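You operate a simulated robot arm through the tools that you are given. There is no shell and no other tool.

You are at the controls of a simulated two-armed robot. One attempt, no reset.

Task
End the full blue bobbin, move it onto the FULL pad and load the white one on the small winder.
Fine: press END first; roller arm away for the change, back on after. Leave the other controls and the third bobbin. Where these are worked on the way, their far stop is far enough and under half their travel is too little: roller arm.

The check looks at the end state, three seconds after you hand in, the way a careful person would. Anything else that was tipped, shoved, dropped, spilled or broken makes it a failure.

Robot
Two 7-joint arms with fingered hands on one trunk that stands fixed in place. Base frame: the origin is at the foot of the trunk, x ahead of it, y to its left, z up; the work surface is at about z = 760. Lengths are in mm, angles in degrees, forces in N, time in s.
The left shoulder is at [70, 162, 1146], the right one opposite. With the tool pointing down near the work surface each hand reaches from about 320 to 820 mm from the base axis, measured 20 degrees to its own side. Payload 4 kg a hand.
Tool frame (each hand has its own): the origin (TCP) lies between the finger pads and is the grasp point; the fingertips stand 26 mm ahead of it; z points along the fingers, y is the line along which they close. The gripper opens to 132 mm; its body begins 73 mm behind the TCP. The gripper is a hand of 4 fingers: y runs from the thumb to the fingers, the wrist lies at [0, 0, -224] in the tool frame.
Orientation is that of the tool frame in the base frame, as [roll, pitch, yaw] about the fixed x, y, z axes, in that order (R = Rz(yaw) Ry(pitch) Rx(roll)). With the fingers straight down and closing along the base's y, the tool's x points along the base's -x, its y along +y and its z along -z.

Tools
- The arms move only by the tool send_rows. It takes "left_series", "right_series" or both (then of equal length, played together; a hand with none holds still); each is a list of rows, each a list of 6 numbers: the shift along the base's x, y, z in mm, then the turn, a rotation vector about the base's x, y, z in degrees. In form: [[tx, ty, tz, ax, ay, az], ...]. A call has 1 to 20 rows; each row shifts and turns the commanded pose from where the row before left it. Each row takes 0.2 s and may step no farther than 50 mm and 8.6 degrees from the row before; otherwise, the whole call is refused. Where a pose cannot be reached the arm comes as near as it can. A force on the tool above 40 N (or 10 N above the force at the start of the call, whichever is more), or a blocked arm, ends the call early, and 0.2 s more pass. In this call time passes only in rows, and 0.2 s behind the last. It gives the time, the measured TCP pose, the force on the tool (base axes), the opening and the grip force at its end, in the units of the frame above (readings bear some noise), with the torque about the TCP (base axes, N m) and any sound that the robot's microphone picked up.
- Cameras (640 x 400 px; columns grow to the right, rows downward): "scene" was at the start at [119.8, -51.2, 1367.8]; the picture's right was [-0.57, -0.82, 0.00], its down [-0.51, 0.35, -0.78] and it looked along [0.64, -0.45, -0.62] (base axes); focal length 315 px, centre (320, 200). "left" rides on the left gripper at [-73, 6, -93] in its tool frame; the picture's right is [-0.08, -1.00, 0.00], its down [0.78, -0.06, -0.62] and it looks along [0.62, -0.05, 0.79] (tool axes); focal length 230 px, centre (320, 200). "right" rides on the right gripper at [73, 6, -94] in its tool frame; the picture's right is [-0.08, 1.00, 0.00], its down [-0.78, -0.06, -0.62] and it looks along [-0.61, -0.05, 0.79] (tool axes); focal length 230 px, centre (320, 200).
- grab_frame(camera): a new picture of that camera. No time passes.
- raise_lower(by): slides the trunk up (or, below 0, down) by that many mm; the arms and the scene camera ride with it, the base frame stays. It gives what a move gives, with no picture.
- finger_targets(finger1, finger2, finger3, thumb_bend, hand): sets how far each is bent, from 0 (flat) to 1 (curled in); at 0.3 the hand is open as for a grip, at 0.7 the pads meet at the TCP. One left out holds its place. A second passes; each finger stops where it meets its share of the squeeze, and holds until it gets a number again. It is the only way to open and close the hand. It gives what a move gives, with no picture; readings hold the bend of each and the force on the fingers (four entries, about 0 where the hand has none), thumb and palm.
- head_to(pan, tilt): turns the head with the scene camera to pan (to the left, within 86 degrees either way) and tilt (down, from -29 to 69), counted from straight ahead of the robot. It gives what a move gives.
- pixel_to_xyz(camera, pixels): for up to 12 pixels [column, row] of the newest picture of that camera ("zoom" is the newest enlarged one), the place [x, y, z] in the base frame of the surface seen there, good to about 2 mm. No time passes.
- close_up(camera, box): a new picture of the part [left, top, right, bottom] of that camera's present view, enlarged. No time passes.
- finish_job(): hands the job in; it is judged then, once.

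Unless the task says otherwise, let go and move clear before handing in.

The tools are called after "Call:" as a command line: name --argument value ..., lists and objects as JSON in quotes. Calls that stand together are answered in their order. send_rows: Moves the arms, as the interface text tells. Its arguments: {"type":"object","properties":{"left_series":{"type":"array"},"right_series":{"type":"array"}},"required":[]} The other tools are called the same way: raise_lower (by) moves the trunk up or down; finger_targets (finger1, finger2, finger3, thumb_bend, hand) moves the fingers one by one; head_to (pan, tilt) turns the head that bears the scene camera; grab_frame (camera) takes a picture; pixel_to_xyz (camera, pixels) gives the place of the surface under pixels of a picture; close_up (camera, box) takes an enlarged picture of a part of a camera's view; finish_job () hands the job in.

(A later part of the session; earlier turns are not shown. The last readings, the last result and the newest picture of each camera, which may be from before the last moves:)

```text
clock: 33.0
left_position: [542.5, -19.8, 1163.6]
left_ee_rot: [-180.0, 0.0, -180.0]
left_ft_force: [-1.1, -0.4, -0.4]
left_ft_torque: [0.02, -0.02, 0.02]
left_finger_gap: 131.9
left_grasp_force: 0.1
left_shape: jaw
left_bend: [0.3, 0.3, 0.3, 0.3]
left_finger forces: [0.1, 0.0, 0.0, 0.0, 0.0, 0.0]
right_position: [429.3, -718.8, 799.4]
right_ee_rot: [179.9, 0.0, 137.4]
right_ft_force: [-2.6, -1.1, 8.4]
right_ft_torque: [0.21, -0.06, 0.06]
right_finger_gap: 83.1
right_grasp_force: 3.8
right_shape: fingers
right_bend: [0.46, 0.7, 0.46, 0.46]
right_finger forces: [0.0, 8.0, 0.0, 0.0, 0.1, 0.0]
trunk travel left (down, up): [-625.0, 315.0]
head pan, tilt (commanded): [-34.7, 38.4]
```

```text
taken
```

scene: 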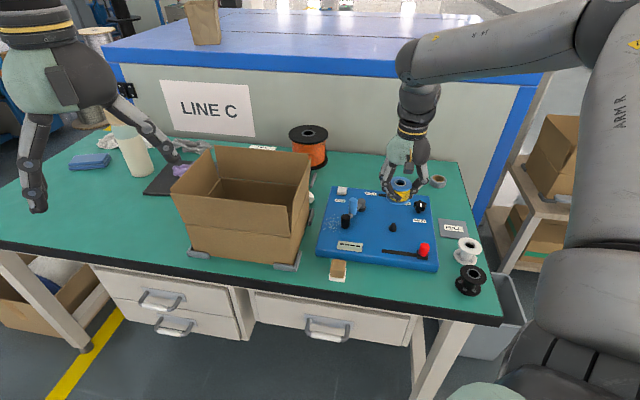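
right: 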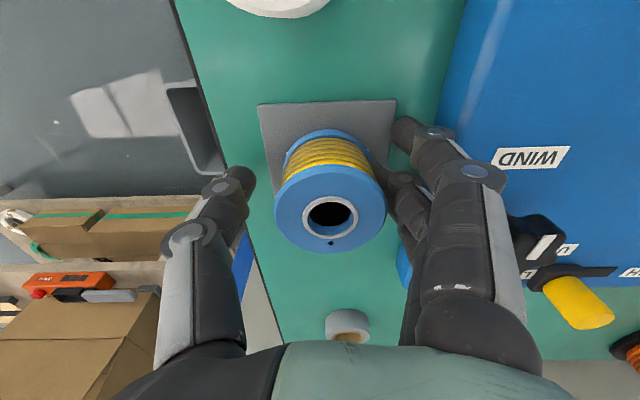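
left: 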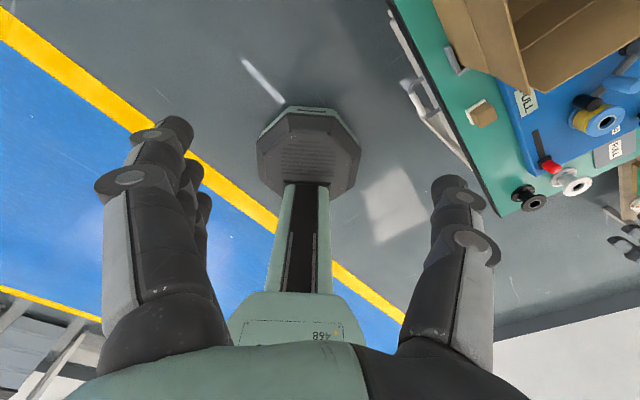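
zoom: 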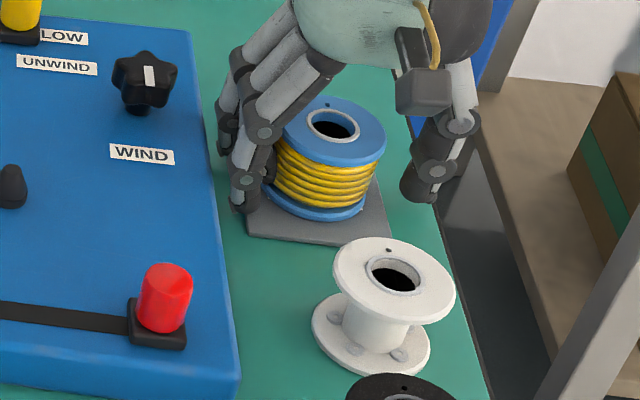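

Finger 2 stays at 0.70 with 8 N: its tip is pressing on the lower flange as it tries to straighten. I'll raise the hand a few mm so it can swing out.

Call:
send_rows --right_series '[[0, 0, 2, 0, 0, 0], [0, 0, 2, 0, 0, 0]]'

Call:
close_up --camera "scene" --box '[410, 190, 500, 270]'

Call:
close_up --camera "right" --box '[240, 90, 480, 270]'

```text
clock: 33.6
left_position: [543.9, -19.3, 1164.1]
left_ee_rot: [180.0, 0.0, -179.9]
left_ft_force: [0.4, 0.0, 0.1]
left_ft_torque: [-0.01, 0.01, 0.01]
left_finger_gap: 131.8
left_grasp_force: 0.1
left_shape: jaw
left_bend: [0.3, 0.3, 0.3, 0.3]
left_finger forces: [0.0, 0.1, 0.1, 0.0, 0.1, 0.0]
right_position: [430.2, -719.8, 801.5]
right_ee_rot: [180.0, -0.1, 137.4]
right_ft_force: [0.0, -0.4, -0.1]
right_ft_torque: [0.01, 0.03, -0.01]
right_finger_gap: 82.9
right_grasp_force: 0.2
right_shape: fingers
right_bend: [0.46, 0.46, 0.46, 0.46]
right_finger forces: [0.0, 0.0, 0.0, 0.0, 0.1, 0.0]
trunk travel left (down, up): [-625.0, 315.0]
head pan, tilt (commanded): [-34.7, 38.4]
```

```text
5.00 times, centred on (455, 230) of scene
```

zoom: 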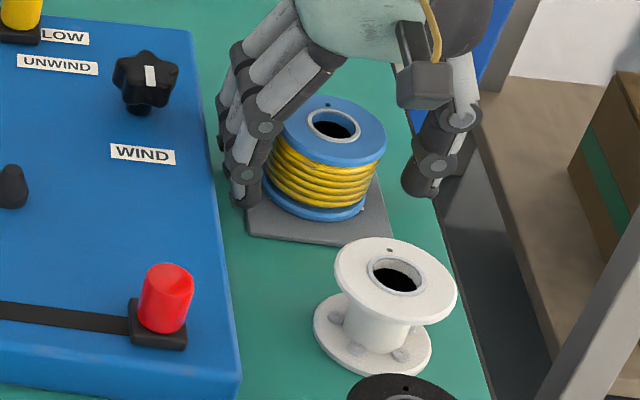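

```text
2.22 times, centred on (360, 180) of right
```

zoom: 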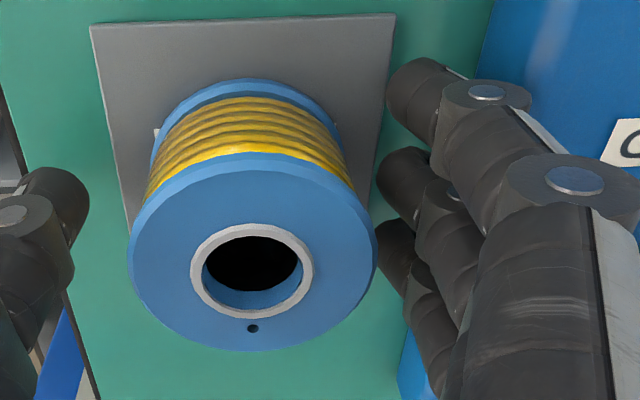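

Finger 2 has released and the bobbin stands on the pad. I'll lift the hand straight up clear of it and check the result.

Call:
send_rows --right_series '[[-1, -1, 5, 0, 0, 0], [0, 0, 15, 0, 0, 0], [0, 0, 30, 0, 0, 0], [0, 0, 45, 0, 0, 0], [0, 0, 30, 0, 0, 0]]'

Call:
close_up --camera "scene" --box '[410, 190, 500, 270]'

Call:
grab_frame --camera "right"

```text
clock: 34.8
left_position: [543.4, -19.2, 1163.7]
left_ee_rot: [-180.0, -0.1, -179.9]
left_ft_force: [0.1, 0.2, -0.6]
left_ft_torque: [-0.01, 0.01, 0.0]
left_finger_gap: 131.7
left_grasp_force: 0.0
left_shape: jaw
left_bend: [0.3, 0.3, 0.3, 0.3]
left_finger forces: [0.0, 0.0, 0.1, 0.0, 0.0, 0.1]
right_position: [429.8, -722.2, 928.4]
right_ee_rot: [-179.9, 0.0, 137.5]
right_ft_force: [-0.1, -0.1, 0.1]
right_ft_torque: [-0.03, -0.04, 0.02]
right_finger_gap: 83.0
right_grasp_force: 0.0
right_shape: fingers
right_bend: [0.46, 0.46, 0.46, 0.46]
right_finger forces: [0.1, 0.0, 0.0, 0.0, 0.0, 0.0]
trunk travel left (down, up): [-625.0, 315.0]
head pan, tilt (commanded): [-34.7, 38.4]
```

```text
5.00 times, centred on (455, 230) of scene
```

zoom: 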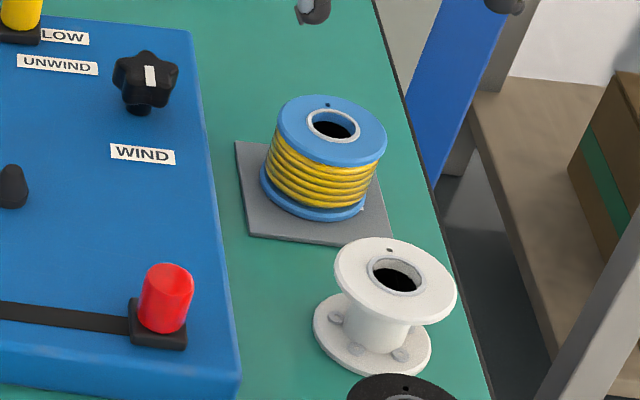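

```text
taken
```

right: 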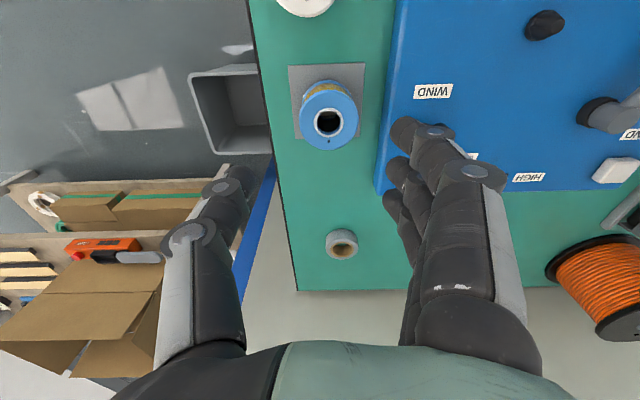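

The blue bobbin stands upright on the FULL pad (right picture (328,118)). Next I'll move over the white bobbin at about (349,-652) with the same hand orientation.

Call:
send_rows --right_series '[[-27, 23, 0, 0, 0, 0], [-27, 23, 0, 0, 0, 0], [-27, 24, 0, 0, 0, 0]]'

Call:
grab_frame --camera "right"

Call:
close_up --camera "scene" --box '[400, 170, 520, 300]'

```text
clock: 35.6
left_position: [542.9, -18.9, 1164.9]
left_ee_rot: [180.0, 0.0, -179.9]
left_ft_force: [-0.3, -0.1, 0.0]
left_ft_torque: [0.0, -0.01, 0.02]
left_finger_gap: 131.6
left_grasp_force: 0.2
left_shape: jaw
left_bend: [0.3, 0.3, 0.3, 0.3]
left_finger forces: [0.0, 0.1, 0.1, 0.0, 0.0, 0.0]
right_position: [348.2, -650.4, 927.5]
right_ee_rot: [180.0, 0.0, 137.4]
right_ft_force: [0.5, 0.4, 0.5]
right_ft_torque: [0.01, -0.03, -0.01]
right_finger_gap: 83.2
right_grasp_force: 0.0
right_shape: fingers
right_bend: [0.46, 0.46, 0.46, 0.46]
right_finger forces: [0.0, 0.0, 0.0, 0.0, 0.1, 0.0]
trunk travel left (down, up): [-625.0, 315.0]
head pan, tilt (commanded): [-34.7, 38.4]
```

```text
taken
```

right: 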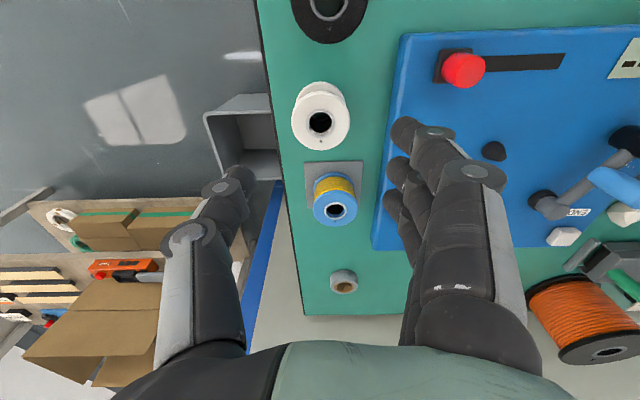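

```text
3.08 times, centred on (460, 235) of scene
```

zoom: 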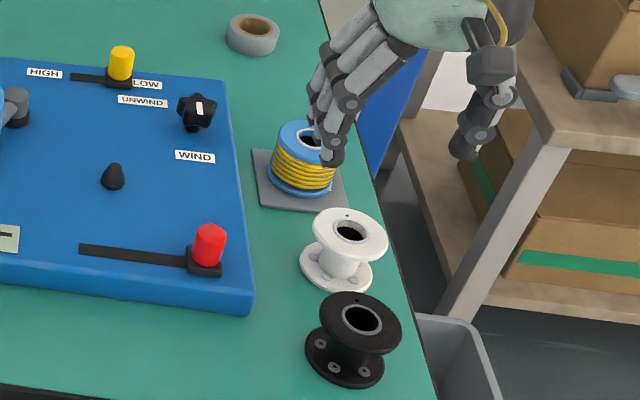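

The white bobbin's top is at right-picture (320,121), close to the tool axis. I'll measure its edge points to refine.

Call:
pixel_to_xyz --camera "right" --pixels '[[295, 121], [346, 121], [320, 98], [320, 144], [302, 104], [338, 104], [302, 138], [338, 138], [335, 210], [328, 10]]'

Call:
close_up --camera "right" --box '[270, 60, 370, 230]'

```text
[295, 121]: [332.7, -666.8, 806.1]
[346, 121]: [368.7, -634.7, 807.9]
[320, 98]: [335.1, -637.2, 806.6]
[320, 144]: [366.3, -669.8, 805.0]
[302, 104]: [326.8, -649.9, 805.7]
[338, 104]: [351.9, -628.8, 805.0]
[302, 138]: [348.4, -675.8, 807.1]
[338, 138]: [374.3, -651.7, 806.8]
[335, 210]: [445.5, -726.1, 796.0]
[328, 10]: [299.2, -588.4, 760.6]
```

```text
2.35 times, centred on (320, 145) of right
```

zoom: 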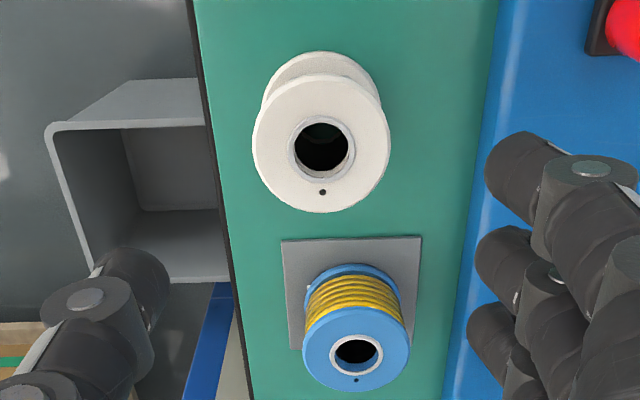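

White centre is (350.5,-651.8), top z 806. I'll shift by (+2,-1.5) and descend to just above gripping height.

Call:
send_rows --right_series '[[2, -1.4, -45, 0, 0, 0], [0, 0, -40, 0, 0, 0], [0, 0, -22, 0, 0, 0]]'

Call:
grab_frame --camera "right"

Call:
close_up --camera "scene" --box '[420, 200, 510, 290]'

```text
clock: 36.4
left_position: [543.9, -21.2, 1164.2]
left_ee_rot: [-180.0, -0.2, -180.0]
left_ft_force: [0.2, -1.0, 0.2]
left_ft_torque: [0.0, 0.02, -0.01]
left_finger_gap: 131.8
left_grasp_force: 0.0
left_shape: jaw
left_bend: [0.3, 0.3, 0.3, 0.3]
left_finger forces: [0.0, 0.0, 0.0, 0.0, 0.1, 0.0]
right_position: [351.0, -652.2, 819.6]
right_ee_rot: [180.0, 0.0, 137.4]
right_ft_force: [-0.1, -0.8, -0.3]
right_ft_torque: [0.03, 0.03, 0.0]
right_finger_gap: 83.4
right_grasp_force: 0.1
right_shape: fingers
right_bend: [0.46, 0.46, 0.46, 0.46]
right_finger forces: [0.0, 0.1, 0.0, 0.0, 0.1, 0.0]
trunk travel left (down, up): [-625.0, 315.0]
head pan, tilt (commanded): [-34.7, 38.4]
```

```text
taken
```

right: 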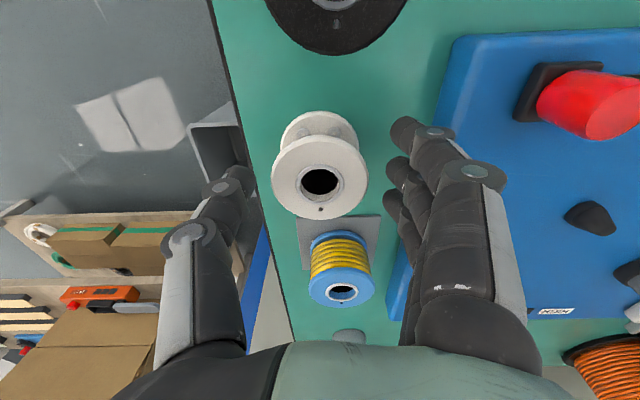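

```text
4.44 times, centred on (465, 245) of scene
```

zoom: 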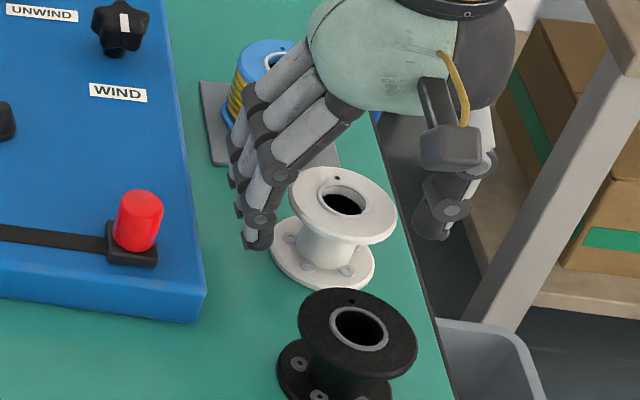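

The white bobbin (320,178) is centred between thumb and fingers, and neighbours are clear. I'll lower 12 mm and close gently.

Call:
send_rows --right_series '[[0, 0, -7, 0, 0, 0], [0, 0, -6, 0, 0, 0]]'

Call:
finger_targets --hand "right" --finger1 0.58 --finger2 0.56 --finger3 0.58 --thumb_bend 0.56

Call:
grab_frame --camera "right"

Call:
close_up --camera "scene" --box '[420, 200, 510, 290]'

```text
clock: 37.0
left_position: [543.7, -20.6, 1162.9]
left_ee_rot: [179.9, -0.1, -179.9]
left_ft_force: [0.4, 0.6, -0.2]
left_ft_torque: [0.02, 0.0, -0.02]
left_finger_gap: 131.9
left_grasp_force: 0.0
left_shape: jaw
left_bend: [0.3, 0.3, 0.3, 0.3]
left_finger forces: [0.1, 0.0, 0.1, 0.0, 0.0, 0.0]
right_position: [351.4, -652.5, 806.8]
right_ee_rot: [-180.0, 0.0, 137.6]
right_ft_force: [0.2, -1.1, -0.2]
right_ft_torque: [0.02, 0.01, -0.02]
right_finger_gap: 83.3
right_grasp_force: 0.0
right_shape: fingers
right_bend: [0.46, 0.46, 0.46, 0.46]
right_finger forces: [0.0, 0.0, 0.1, 0.1, 0.0, 0.0]
trunk travel left (down, up): [-625.0, 315.0]
head pan, tilt (commanded): [-34.7, 38.4]
```

```text
clock: 38.0
left_position: [544.2, -20.8, 1163.2]
left_ee_rot: [180.0, 0.1, -179.9]
left_ft_force: [-0.2, 0.3, 0.4]
left_ft_torque: [0.01, 0.04, -0.01]
left_finger_gap: 131.8
left_grasp_force: 0.1
left_shape: jaw
left_bend: [0.3, 0.3, 0.3, 0.3]
left_finger forces: [0.0, 0.0, 0.1, 0.0, 0.0, 0.1]
right_position: [352.1, -652.4, 807.5]
right_ee_rot: [179.9, 0.0, 137.4]
right_ft_force: [-0.3, -1.7, -0.2]
right_ft_torque: [0.0, 0.01, 0.0]
right_finger_gap: 50.7
right_grasp_force: 0.1
right_shape: fingers
right_bend: [0.57, 0.56, 0.57, 0.56]
right_finger forces: [0.1, 0.1, 0.1, 0.0, 0.3, 0.0]
trunk travel left (down, up): [-625.0, 315.0]
head pan, tilt (commanded): [-34.7, 38.4]
```

```text
taken
```

right: 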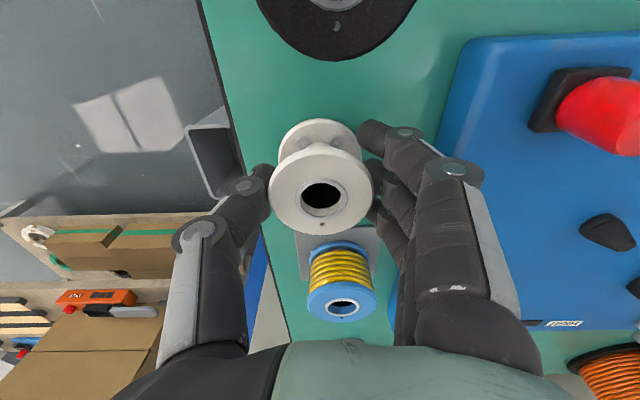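

```text
4.44 times, centred on (465, 245) of scene
```

zoom: 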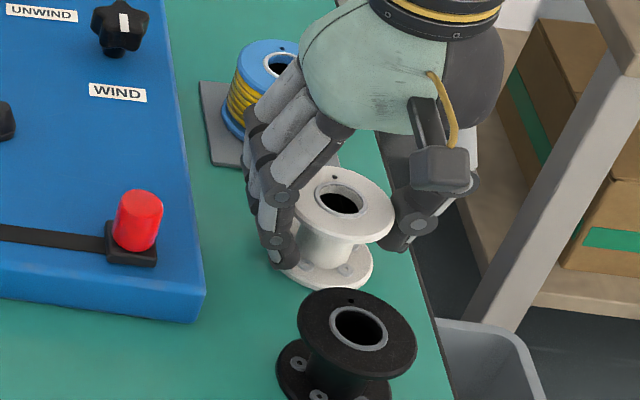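

Finger tips are nearly at the white flange rim (thumb just touching). I'll close further to take a moderate grip.

Call:
finger_targets --hand "right" --finger1 0.66 --finger2 0.62 --finger3 0.66 --thumb_bend 0.62

Call:
grab_frame --camera "right"

Call:
close_up --camera "scene" --box '[420, 200, 510, 290]'

```text
clock: 39.0
left_position: [543.9, -20.6, 1164.5]
left_ee_rot: [-179.9, 0.0, -179.9]
left_ft_force: [-0.3, 0.5, -0.1]
left_ft_torque: [0.0, -0.01, 0.03]
left_finger_gap: 131.6
left_grasp_force: 0.1
left_shape: jaw
left_bend: [0.3, 0.3, 0.3, 0.3]
left_finger forces: [0.0, 0.0, 0.0, 0.0, 0.0, 0.0]
right_position: [350.4, -651.8, 807.9]
right_ee_rot: [-180.0, -0.1, 137.4]
right_ft_force: [0.2, -0.4, -0.4]
right_ft_torque: [-0.01, -0.01, -0.01]
right_finger_gap: 35.1
right_grasp_force: 5.7
right_shape: fingers
right_bend: [0.65, 0.59, 0.64, 0.6]
right_finger forces: [0.9, 2.9, 1.7, 0.0, 6.4, 0.0]
trunk travel left (down, up): [-625.0, 315.0]
head pan, tilt (commanded): [-34.7, 38.4]
```

```text
taken
```

right: 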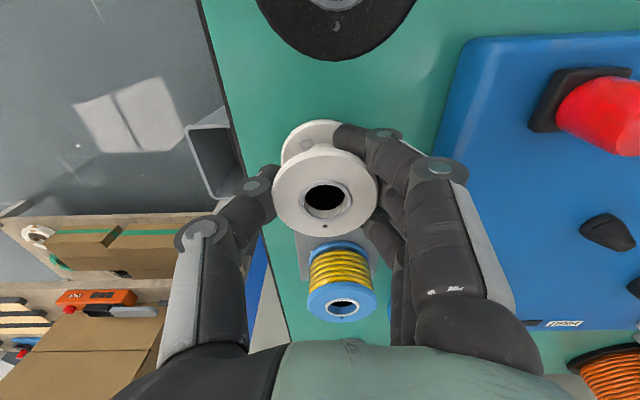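

```text
4.44 times, centred on (465, 245) of scene
```

zoom: 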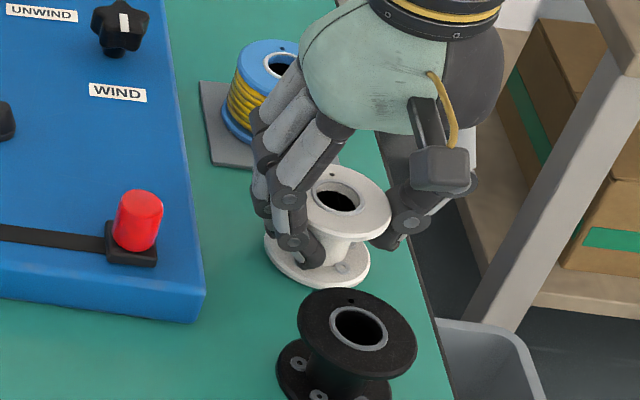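

All four digits contact the white rim (about 6 N). I'll tighten a little more and lift slowly.

Call:
finger_targets --hand "right" --finger1 0.68 --finger2 0.65 --finger3 0.68 --thumb_bend 0.64

Call:
send_rows --right_series '[[0, 0, 4, 0, 0, 0], [0, 0, 6, 0, 0, 0], [0, 0, 10, 0, 0, 0]]'

Call:
grab_frame --camera "right"

Call:
close_up --camera "scene" --box '[420, 200, 510, 290]'

```text
clock: 40.0
left_position: [544.0, -20.0, 1162.9]
left_ee_rot: [180.0, 0.0, -180.0]
left_ft_force: [-0.1, -0.2, 0.1]
left_ft_torque: [0.01, 0.01, 0.04]
left_finger_gap: 131.7
left_grasp_force: 0.0
left_shape: jaw
left_bend: [0.3, 0.3, 0.3, 0.3]
left_finger forces: [0.1, 0.0, 0.0, 0.0, 0.1, 0.0]
right_position: [350.7, -652.1, 806.4]
right_ee_rot: [-179.9, 0.0, 137.4]
right_ft_force: [-0.1, -0.6, -0.6]
right_ft_torque: [0.02, 0.01, 0.01]
right_finger_gap: 32.4
right_grasp_force: 9.2
right_shape: fingers
right_bend: [0.66, 0.61, 0.66, 0.61]
right_finger forces: [1.6, 5.1, 2.7, 0.1, 9.5, 0.0]
trunk travel left (down, up): [-625.0, 315.0]
head pan, tilt (commanded): [-34.7, 38.4]
```

```text
clock: 40.8
left_position: [542.9, -20.0, 1163.4]
left_ee_rot: [180.0, 0.0, -179.9]
left_ft_force: [0.6, -0.4, -0.2]
left_ft_torque: [-0.03, 0.02, 0.05]
left_finger_gap: 131.8
left_grasp_force: 0.0
left_shape: jaw
left_bend: [0.3, 0.3, 0.3, 0.3]
left_finger forces: [0.1, 0.0, 0.0, 0.0, 0.1, 0.0]
right_position: [351.4, -651.9, 828.3]
right_ee_rot: [180.0, 0.1, 137.4]
right_ft_force: [0.7, 0.2, -0.5]
right_ft_torque: [-0.01, 0.02, -0.02]
right_finger_gap: 32.3
right_grasp_force: 10.2
right_shape: fingers
right_bend: [0.66, 0.61, 0.66, 0.61]
right_finger forces: [1.5, 5.1, 2.7, 0.0, 9.6, 0.1]
trunk travel left (down, up): [-625.0, 315.0]
head pan, tilt (commanded): [-34.7, 38.4]
```

```text
taken
```

right: 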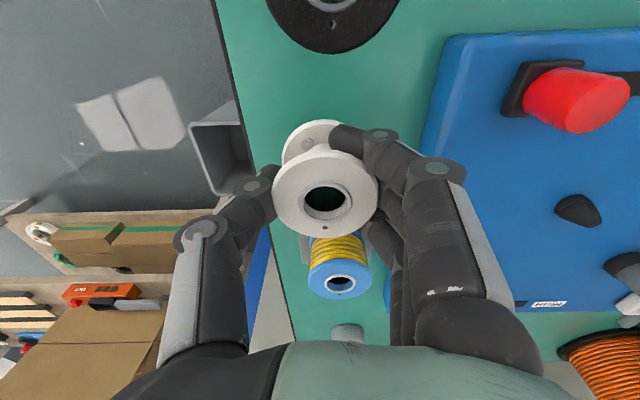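

```text
4.44 times, centred on (465, 245) of scene
```

zoom: 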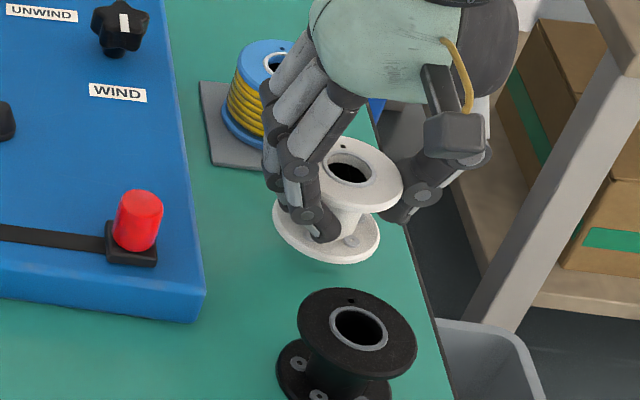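

The white bobbin is lifted upright. I'll raise it to a safe height and carry it toward the spindle.

Call:
send_rows --right_series '[[0, 0, 30, 0, 0, 0], [0, 0, 40, 0, 0, 0], [0, 0, 30, 0, 0, 0], [35, 22, 0, 0, 0, 0], [40, 26, 0, 0, 0, 0], [40, 26, 0, 0, 0, 0], [40, 26, 0, 0, 0, 0]]'

Call:
grab_frame --camera "right"

Call:
pixel_to_xyz --camera "right" --pixels '[[277, 195], [374, 195], [325, 155], [326, 232], [293, 168], [358, 168], [293, 222], [358, 222]]'

Call:
close_up --camera "scene" --box '[340, 150, 440, 250]'

```text
clock: 42.4
left_position: [543.8, -17.5, 1162.4]
left_ee_rot: [179.9, -0.1, -179.9]
left_ft_force: [-0.3, 0.2, 0.3]
left_ft_torque: [-0.02, 0.05, -0.01]
left_finger_gap: 131.7
left_grasp_force: 0.0
left_shape: jaw
left_bend: [0.3, 0.3, 0.3, 0.3]
left_finger forces: [0.1, 0.0, 0.0, 0.0, 0.0, 0.0]
right_position: [507.8, -550.9, 927.9]
right_ee_rot: [-179.9, -0.1, 137.4]
right_ft_force: [-0.3, 0.1, -1.1]
right_ft_torque: [-0.01, 0.03, 0.0]
right_finger_gap: 32.1
right_grasp_force: 9.1
right_shape: fingers
right_bend: [0.67, 0.61, 0.66, 0.61]
right_finger forces: [1.3, 5.0, 2.6, 0.1, 9.1, 0.0]
trunk travel left (down, up): [-625.0, 315.0]
head pan, tilt (commanded): [-34.7, 38.4]
```

```text
taken
```

right: 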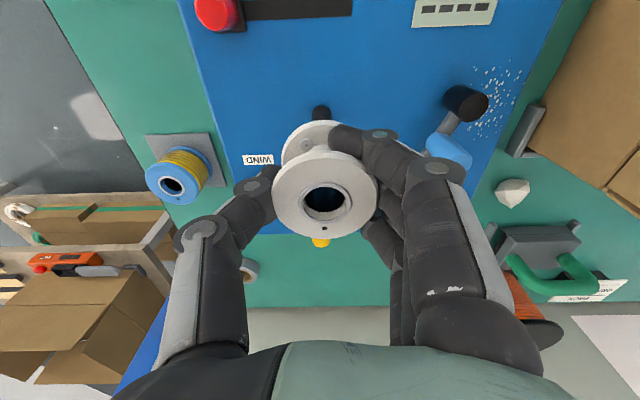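

```text
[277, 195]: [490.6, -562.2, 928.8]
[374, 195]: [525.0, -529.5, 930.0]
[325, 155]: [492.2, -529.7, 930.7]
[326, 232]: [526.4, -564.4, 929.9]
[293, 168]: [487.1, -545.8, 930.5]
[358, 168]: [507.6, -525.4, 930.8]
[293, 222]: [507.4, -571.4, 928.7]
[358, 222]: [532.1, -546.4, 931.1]
```

```text
4.00 times, centred on (390, 200) of scene
```

zoom: 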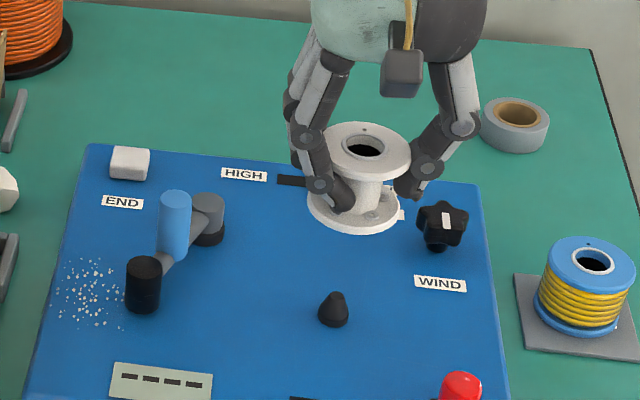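

The held bobbin's centre is about (508.5,-546.8), i.e. TCP + (0.7,+4.1), and its top is level. I'll refine the spindle position with a higher zoom.

Call:
close_up --camera "scene" --box '[378, 212, 410, 242]'

```text
13.33 times, centred on (394, 227) of scene
```

zoom: 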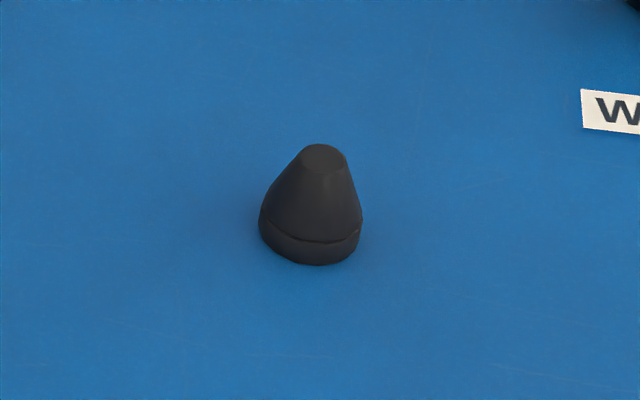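

Call:
pixel_to_xyz --camera "zoom" --pixels '[[230, 230], [391, 230], [210, 230], [411, 230], [324, 158], [330, 160], [318, 156], [310, 290], [310, 255], [310, 220], [270, 240], [350, 240]]'

```text
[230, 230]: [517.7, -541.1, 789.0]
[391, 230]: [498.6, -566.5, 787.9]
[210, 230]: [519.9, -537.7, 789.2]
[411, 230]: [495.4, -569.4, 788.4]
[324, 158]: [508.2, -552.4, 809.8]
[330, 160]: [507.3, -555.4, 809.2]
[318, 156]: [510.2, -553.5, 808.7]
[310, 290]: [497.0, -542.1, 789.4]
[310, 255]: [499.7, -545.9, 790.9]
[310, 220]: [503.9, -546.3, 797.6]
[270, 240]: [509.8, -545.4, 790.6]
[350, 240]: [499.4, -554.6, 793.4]
```

The spindle axis is at (508.2,-553.6). I'll cross-check the held bobbin's centre from the scene camera.

Call:
close_up --camera "scene" --box '[370, 170, 430, 215]'

```text
8.89 times, centred on (400, 192) of scene
```

zoom: 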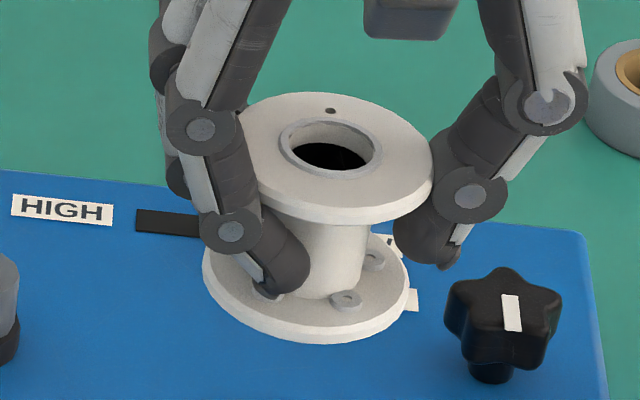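

Call:
pixel_to_xyz --camera "zoom" --pixels '[[281, 146], [379, 151], [333, 121], [328, 177], [260, 145], [425, 170], [320, 97], [345, 210], [215, 275], [400, 300], [305, 325], [310, 185]]'

```text
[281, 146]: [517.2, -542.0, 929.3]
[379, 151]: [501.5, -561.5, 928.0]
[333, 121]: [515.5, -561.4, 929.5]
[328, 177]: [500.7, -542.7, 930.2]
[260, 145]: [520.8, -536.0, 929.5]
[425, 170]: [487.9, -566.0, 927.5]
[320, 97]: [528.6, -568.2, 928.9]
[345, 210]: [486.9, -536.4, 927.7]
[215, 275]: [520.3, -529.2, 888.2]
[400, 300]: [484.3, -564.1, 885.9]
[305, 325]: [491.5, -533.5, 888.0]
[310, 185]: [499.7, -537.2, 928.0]
```

By the scene camera the hole centre is (508.6,-552) versus spindle (508.2,-553.6), so I need about (-0.5,-1.8). I'll shift and descend to just above the spindle tip.

Call:
send_rows --right_series '[[-0.5, -1.8, -30, 0, 0, 0], [0, 0, -30, 0, 0, 0]]'

Call:
close_up --camera "scene" --box '[365, 190, 425, 235]'

Call:
grab_frame --camera "right"

```text
clock: 43.0
left_position: [544.5, -20.0, 1164.4]
left_ee_rot: [179.9, -0.1, -179.9]
left_ft_force: [0.2, 0.5, -0.6]
left_ft_torque: [0.02, 0.0, 0.01]
left_finger_gap: 131.8
left_grasp_force: 0.0
left_shape: jaw
left_bend: [0.3, 0.3, 0.3, 0.3]
left_finger forces: [0.0, 0.0, 0.0, 0.0, 0.0, 0.0]
right_position: [505.9, -555.9, 866.7]
right_ee_rot: [-180.0, -0.2, 137.3]
right_ft_force: [0.4, 0.1, -0.7]
right_ft_torque: [0.0, 0.04, 0.01]
right_finger_gap: 32.0
right_grasp_force: 9.1
right_shape: fingers
right_bend: [0.67, 0.61, 0.66, 0.61]
right_finger forces: [1.3, 4.9, 2.7, 0.0, 9.2, 0.0]
trunk travel left (down, up): [-625.0, 315.0]
head pan, tilt (commanded): [-34.7, 38.4]
```

```text
8.89 times, centred on (395, 212) of scene
```

zoom: 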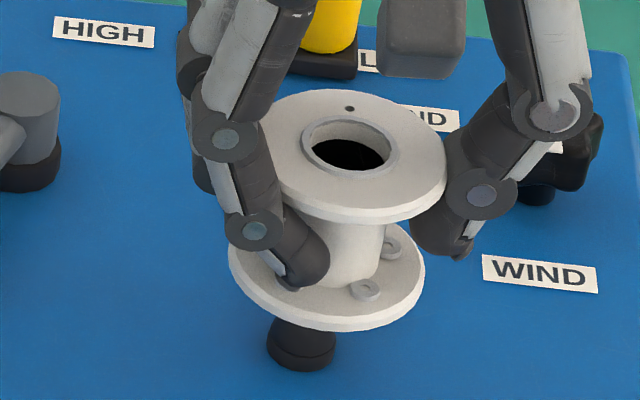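

```text
taken
```

right: 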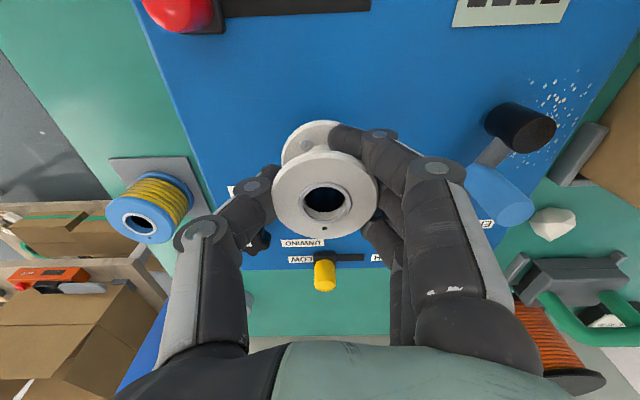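

The bobbin hovers just above the spindle. I'll measure the hole ring against the spindle base in this view.

Call:
pixel_to_xyz --camera "zoom" --pixels '[[302, 146], [394, 152], [352, 118], [345, 175], [272, 140], [440, 165], [338, 94], [360, 208], [245, 345], [360, 345], [300, 362], [240, 260]]'

```text
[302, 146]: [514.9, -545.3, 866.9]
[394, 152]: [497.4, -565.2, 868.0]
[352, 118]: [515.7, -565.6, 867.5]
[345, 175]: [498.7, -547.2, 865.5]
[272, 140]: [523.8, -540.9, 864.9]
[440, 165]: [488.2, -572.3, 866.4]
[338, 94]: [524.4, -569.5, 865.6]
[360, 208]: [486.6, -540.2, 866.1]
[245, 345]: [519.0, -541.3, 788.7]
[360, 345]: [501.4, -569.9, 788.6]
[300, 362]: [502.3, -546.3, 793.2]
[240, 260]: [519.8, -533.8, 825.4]
```

Bobbin centre reads (506.3,-555.7), so it's off from the spindle (508.2,-553.6) by about (1.9,2.1). I'll correct and re-measure.

Call:
send_rows --right_series '[[1.5, 1.8, 0, 0, 0, 0], [0, 0, 0, 0, 0, 0]]'

Call:
close_up --camera "scene" --box '[365, 190, 425, 235]'

Call:
pixel_to_xyz --camera "zoom" --pixels '[[302, 146], [394, 152], [352, 118], [345, 175], [272, 140], [440, 165], [338, 94], [360, 208]]'

```text
clock: 43.6
left_position: [543.5, -20.1, 1164.3]
left_ee_rot: [180.0, 0.0, -179.9]
left_ft_force: [0.0, 0.4, -0.3]
left_ft_torque: [-0.01, -0.02, -0.01]
left_finger_gap: 131.9
left_grasp_force: 0.0
left_shape: jaw
left_bend: [0.3, 0.3, 0.3, 0.3]
left_finger forces: [0.1, 0.0, 0.1, 0.1, 0.0, 0.0]
right_position: [506.5, -553.2, 866.6]
right_ee_rot: [-179.9, 0.0, 137.4]
right_ft_force: [-1.0, -0.6, -0.4]
right_ft_torque: [-0.01, 0.02, -0.01]
right_finger_gap: 32.1
right_grasp_force: 8.9
right_shape: fingers
right_bend: [0.67, 0.61, 0.66, 0.61]
right_finger forces: [1.3, 4.9, 2.6, 0.0, 9.2, 0.0]
trunk travel left (down, up): [-625.0, 315.0]
head pan, tilt (commanded): [-34.7, 38.4]
```

```text
8.89 times, centred on (395, 212) of scene
```

zoom: 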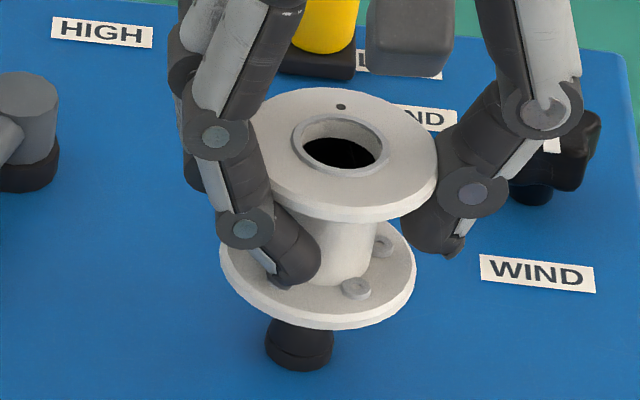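

```text
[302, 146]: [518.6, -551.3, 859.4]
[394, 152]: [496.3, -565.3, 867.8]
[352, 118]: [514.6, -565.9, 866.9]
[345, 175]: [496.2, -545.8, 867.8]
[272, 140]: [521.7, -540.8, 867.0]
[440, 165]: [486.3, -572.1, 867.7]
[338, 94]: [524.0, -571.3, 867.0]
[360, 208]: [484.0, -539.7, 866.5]
```

The bobbin axis now lines up with the spindle within about 1 mm. I'll descend over the cone slowly.

Call:
send_rows --right_series '[[0, 0, -5, 0, 0, 0], [0, 0, -5, 0, 0, 0], [0, 0, -4, 0, 0, 0], [0, 0, -4, 0, 0, 0]]'

Call:
close_up --camera "scene" --box '[365, 190, 425, 235]'

Call:
close_up --camera "right" --box '[240, 110, 410, 270]'

```text
clock: 44.6
left_position: [543.4, -21.1, 1163.1]
left_ee_rot: [-180.0, -0.1, -179.9]
left_ft_force: [0.5, -0.9, 0.5]
left_ft_torque: [-0.02, 0.01, -0.01]
left_finger_gap: 131.9
left_grasp_force: 0.0
left_shape: jaw
left_bend: [0.3, 0.3, 0.3, 0.3]
left_finger forces: [0.0, 0.1, 0.1, 0.1, 0.0, 0.1]
right_position: [507.6, -551.8, 849.7]
right_ee_rot: [-179.9, 0.0, 137.4]
right_ft_force: [0.2, 0.4, -1.0]
right_ft_torque: [0.03, -0.02, 0.02]
right_finger_gap: 32.3
right_grasp_force: 8.7
right_shape: fingers
right_bend: [0.67, 0.61, 0.66, 0.61]
right_finger forces: [1.3, 4.9, 2.6, 0.0, 9.1, 0.0]
trunk travel left (down, up): [-625.0, 315.0]
head pan, tilt (commanded): [-34.7, 38.4]
```

```text
8.89 times, centred on (395, 212) of scene
```

zoom: 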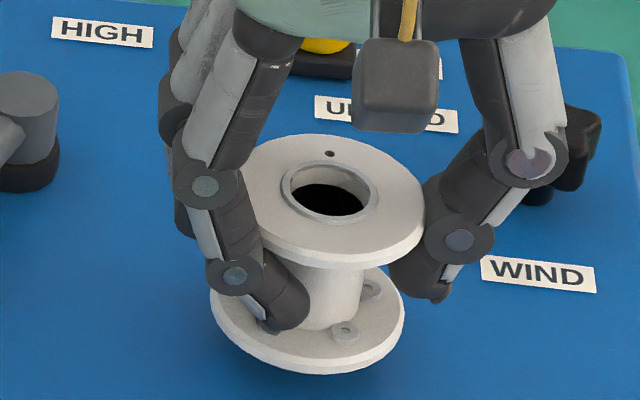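

```text
2.50 times, centred on (325, 190) of right
```

zoom: 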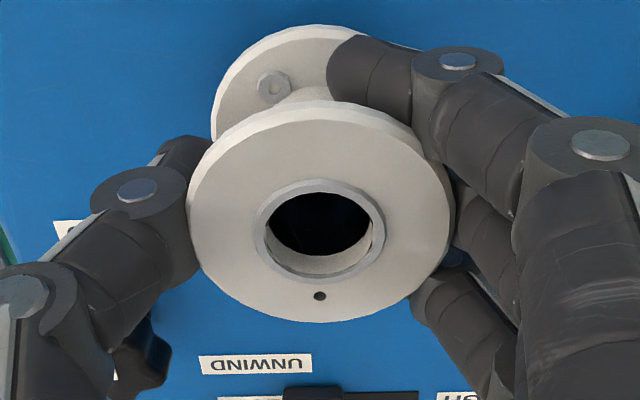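

No contact force so far and the axis still extrapolates to the spindle base. I'll continue down in small steps.

Call:
send_rows --right_series '[[0, 0, -3, 0, 0, 0], [0, 0, -3, 0, 0, 0], [0, 0, -3, 0, 0, 0]]'

Call:
close_up --camera "scene" --box '[365, 190, 425, 235]'

```text
clock: 45.4
left_position: [543.6, -19.5, 1163.9]
left_ee_rot: [-180.0, -0.1, -179.9]
left_ft_force: [0.9, 0.8, -1.3]
left_ft_torque: [-0.04, 0.0, -0.01]
left_finger_gap: 131.7
left_grasp_force: 0.1
left_shape: jaw
left_bend: [0.3, 0.3, 0.3, 0.3]
left_finger forces: [0.1, 0.0, 0.1, 0.0, 0.0, 0.0]
right_position: [508.0, -552.1, 841.7]
right_ee_rot: [180.0, 0.1, 137.4]
right_ft_force: [0.0, 0.9, -0.5]
right_ft_torque: [-0.03, 0.01, 0.01]
right_finger_gap: 31.8
right_grasp_force: 9.3
right_shape: fingers
right_bend: [0.67, 0.61, 0.66, 0.61]
right_finger forces: [1.3, 4.9, 2.6, 0.0, 9.2, 0.0]
trunk travel left (down, up): [-625.0, 315.0]
head pan, tilt (commanded): [-34.7, 38.4]
```

```text
8.89 times, centred on (395, 212) of scene
```

zoom: 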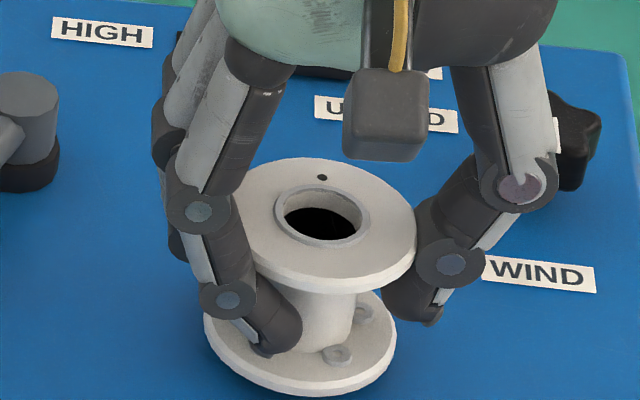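

Still free; the bobbin bottom is around z 796. I'll continue with 2 mm steps until it seats.

Call:
send_rows --right_series '[[0, 0, -2, 0, 0, 0], [0, 0, -2, 0, 0, 0]]'

Call:
send_rows --right_series '[[0, 0, -1, 0, 0, 0], [0, 0, -1, 0, 0, 0]]'

Call:
close_up --camera "scene" --box '[365, 190, 425, 235]'

```text
clock: 46.0
left_position: [544.1, -20.4, 1163.8]
left_ee_rot: [-180.0, 0.0, -179.9]
left_ft_force: [-0.2, 0.9, 0.6]
left_ft_torque: [0.01, 0.0, 0.0]
left_finger_gap: 131.8
left_grasp_force: 0.0
left_shape: jaw
left_bend: [0.3, 0.3, 0.3, 0.3]
left_finger forces: [0.0, 0.0, 0.1, 0.0, 0.0, 0.0]
right_position: [507.4, -551.3, 836.2]
right_ee_rot: [-180.0, 0.0, 137.4]
right_ft_force: [0.4, 0.3, 0.1]
right_ft_torque: [-0.01, 0.01, -0.02]
right_finger_gap: 32.1
right_grasp_force: 8.4
right_shape: fingers
right_bend: [0.67, 0.61, 0.66, 0.61]
right_finger forces: [1.3, 5.0, 2.6, 0.1, 9.1, 0.0]
trunk travel left (down, up): [-625.0, 315.0]
head pan, tilt (commanded): [-34.7, 38.4]
```

```text
clock: 46.6
left_position: [543.5, -19.6, 1164.3]
left_ee_rot: [-180.0, -0.2, -180.0]
left_ft_force: [0.1, -0.5, 0.0]
left_ft_torque: [-0.02, 0.0, 0.0]
left_finger_gap: 131.9
left_grasp_force: 0.0
left_shape: jaw
left_bend: [0.3, 0.3, 0.3, 0.3]
left_finger forces: [0.0, 0.0, 0.1, 0.0, 0.1, 0.0]
right_position: [505.8, -550.5, 835.1]
right_ee_rot: [180.0, 0.1, 137.4]
right_ft_force: [-0.4, -0.5, 0.3]
right_ft_torque: [-0.01, -0.01, -0.02]
right_finger_gap: 32.0
right_grasp_force: 8.8
right_shape: fingers
right_bend: [0.67, 0.61, 0.66, 0.61]
right_finger forces: [1.3, 4.9, 2.6, 0.0, 9.1, 0.0]
trunk travel left (down, up): [-625.0, 315.0]
head pan, tilt (commanded): [-34.7, 38.4]
```

```text
8.89 times, centred on (395, 212) of scene
```

zoom: 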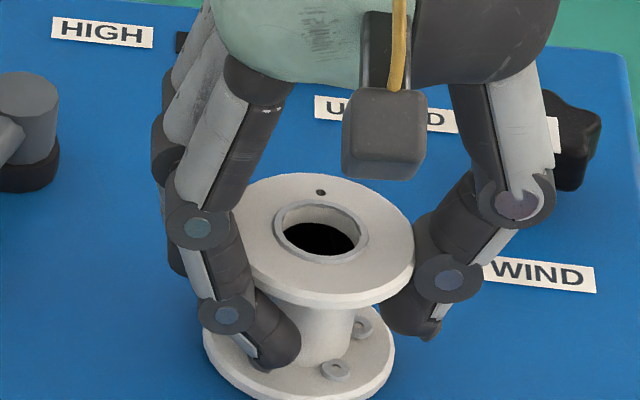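

Force is starting to shift (bobbin weight coming off). I'll go 1 mm at a time further.

Call:
send_rows --right_series '[[0, 0, -1, 0, 0, 0], [0, 0, 0, 0, 0, 0]]'

Call:
send_rows --right_series '[[0, 0, -1, 0, 0, 0], [0, 0, 0, 0, 0, 0]]'

Call:
close_up --camera "scene" --box '[350, 190, 440, 257]'

```text
clock: 47.2
left_position: [542.6, -19.0, 1163.6]
left_ee_rot: [179.9, 0.0, -179.8]
left_ft_force: [0.2, -0.7, 0.2]
left_ft_torque: [0.01, 0.01, 0.0]
left_finger_gap: 132.0
left_grasp_force: 0.0
left_shape: jaw
left_bend: [0.3, 0.3, 0.3, 0.3]
left_finger forces: [0.0, 0.0, 0.1, 0.0, 0.0, 0.0]
right_position: [506.8, -551.7, 832.2]
right_ee_rot: [180.0, 0.2, 137.4]
right_ft_force: [0.7, 0.1, 3.1]
right_ft_torque: [0.0, 0.0, -0.05]
right_finger_gap: 31.8
right_grasp_force: 9.4
right_shape: fingers
right_bend: [0.67, 0.61, 0.66, 0.62]
right_finger forces: [1.2, 5.0, 2.5, 0.1, 9.1, 0.1]
trunk travel left (down, up): [-625.0, 315.0]
head pan, tilt (commanded): [-34.7, 38.4]
```

```text
clock: 47.8
left_position: [544.0, -19.7, 1164.1]
left_ee_rot: [180.0, 0.0, -179.9]
left_ft_force: [0.3, -0.6, -0.1]
left_ft_torque: [0.0, -0.03, -0.03]
left_finger_gap: 131.6
left_grasp_force: 0.1
left_shape: jaw
left_bend: [0.3, 0.3, 0.3, 0.3]
left_finger forces: [0.0, 0.0, 0.0, 0.0, 0.0, 0.1]
right_position: [506.7, -552.0, 834.4]
right_ee_rot: [-180.0, 0.1, 137.5]
right_ft_force: [1.1, 1.4, 5.8]
right_ft_torque: [-0.02, -0.01, -0.04]
right_finger_gap: 31.3
right_grasp_force: 9.3
right_shape: fingers
right_bend: [0.67, 0.61, 0.66, 0.62]
right_finger forces: [1.4, 5.4, 2.6, 0.0, 8.5, 0.1]
trunk travel left (down, up): [-625.0, 315.0]
head pan, tilt (commanded): [-34.7, 38.4]
```

```text
5.97 times, centred on (395, 224) of scene
```

zoom: 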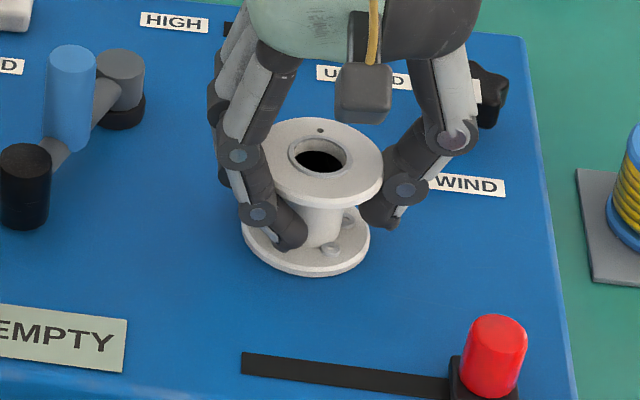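

The display now reads EMPTY and there is 5.8 N contact, so the white bobbin is seated. I'll ease up slightly and open the fingers in stages.

Call:
send_rows --right_series '[[0, 0, 1, 0, 0, 0]]'

Call:
finger_targets --hand "right" --finger1 0.57 --finger2 0.57 --finger3 0.57 --thumb_bend 0.57

Call:
finger_targets --hand "right" --finger1 0.44 --finger2 0.44 --finger3 0.44 --thumb_bend 0.44

Call:
close_up --camera "scene" --box '[350, 190, 440, 257]'

Call:
grab_frame --camera "right"

```text
clock: 48.2
left_position: [543.5, -20.4, 1164.3]
left_ee_rot: [180.0, -0.1, -179.9]
left_ft_force: [0.5, -0.1, 0.1]
left_ft_torque: [-0.03, 0.0, 0.0]
left_finger_gap: 132.0
left_grasp_force: 0.1
left_shape: jaw
left_bend: [0.3, 0.3, 0.3, 0.3]
left_finger forces: [0.1, 0.0, 0.1, 0.1, 0.0, 0.1]
right_position: [506.2, -552.7, 834.2]
right_ee_rot: [179.9, 0.0, 137.4]
right_ft_force: [0.4, 1.1, 3.7]
right_ft_torque: [-0.01, 0.02, 0.01]
right_finger_gap: 31.2
right_grasp_force: 9.8
right_shape: fingers
right_bend: [0.67, 0.61, 0.66, 0.62]
right_finger forces: [1.6, 5.5, 2.8, 0.1, 8.8, 0.0]
trunk travel left (down, up): [-625.0, 315.0]
head pan, tilt (commanded): [-34.7, 38.4]
```

```text
clock: 49.2
left_position: [544.1, -19.7, 1163.2]
left_ee_rot: [179.8, 0.1, -179.9]
left_ft_force: [0.2, -0.6, 0.2]
left_ft_torque: [0.01, -0.01, 0.01]
left_finger_gap: 132.0
left_grasp_force: 0.2
left_shape: jaw
left_bend: [0.3, 0.3, 0.3, 0.3]
left_finger forces: [0.0, 0.0, 0.0, 0.0, 0.0, 0.1]
right_position: [507.5, -553.2, 833.2]
right_ee_rot: [179.9, 0.0, 137.4]
right_ft_force: [-1.0, 0.0, 0.2]
right_ft_torque: [-0.02, -0.01, 0.02]
right_finger_gap: 50.5
right_grasp_force: 0.0
right_shape: fingers
right_bend: [0.56, 0.56, 0.56, 0.56]
right_finger forces: [0.0, 0.1, 0.1, 0.1, 0.0, 0.0]
trunk travel left (down, up): [-625.0, 315.0]
head pan, tilt (commanded): [-34.7, 38.4]
```

```text
clock: 50.2
left_position: [542.8, -21.3, 1163.5]
left_ee_rot: [180.0, 0.0, -179.9]
left_ft_force: [-0.1, 0.3, -0.4]
left_ft_torque: [-0.01, 0.03, -0.04]
left_finger_gap: 131.8
left_grasp_force: 0.0
left_shape: jaw
left_bend: [0.3, 0.3, 0.3, 0.3]
left_finger forces: [0.1, 0.0, 0.1, 0.0, 0.1, 0.1]
right_position: [507.0, -552.2, 833.3]
right_ee_rot: [180.0, -0.1, 137.4]
right_ft_force: [-0.4, 0.9, -0.2]
right_ft_torque: [-0.01, -0.02, 0.01]
right_finger_gap: 89.6
right_grasp_force: 0.1
right_shape: fingers
right_bend: [0.44, 0.44, 0.44, 0.44]
right_finger forces: [0.0, 0.0, 0.1, 0.0, 0.1, 0.0]
trunk travel left (down, up): [-625.0, 315.0]
head pan, tilt (commanded): [-34.7, 38.4]
```

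```text
5.97 times, centred on (395, 224) of scene
```

zoom: 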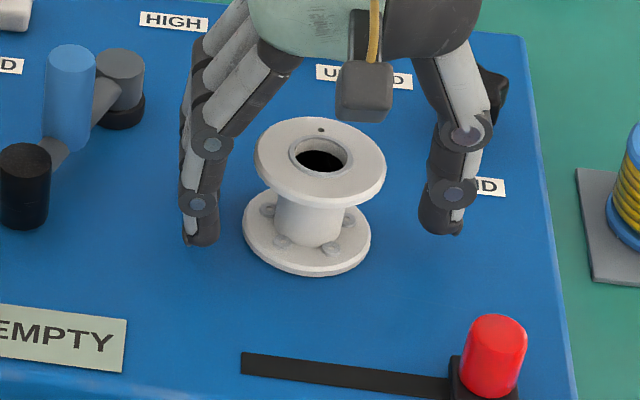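

```text
taken
```

right: 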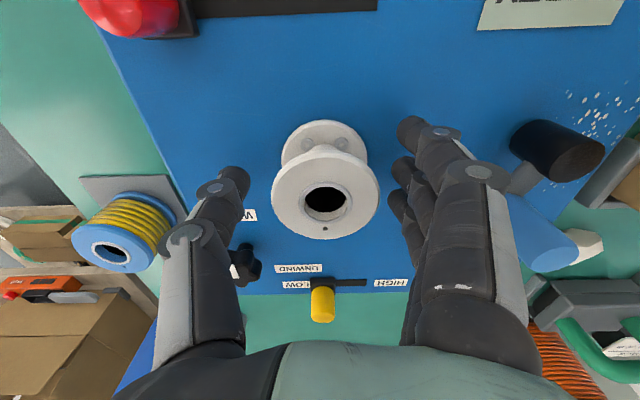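

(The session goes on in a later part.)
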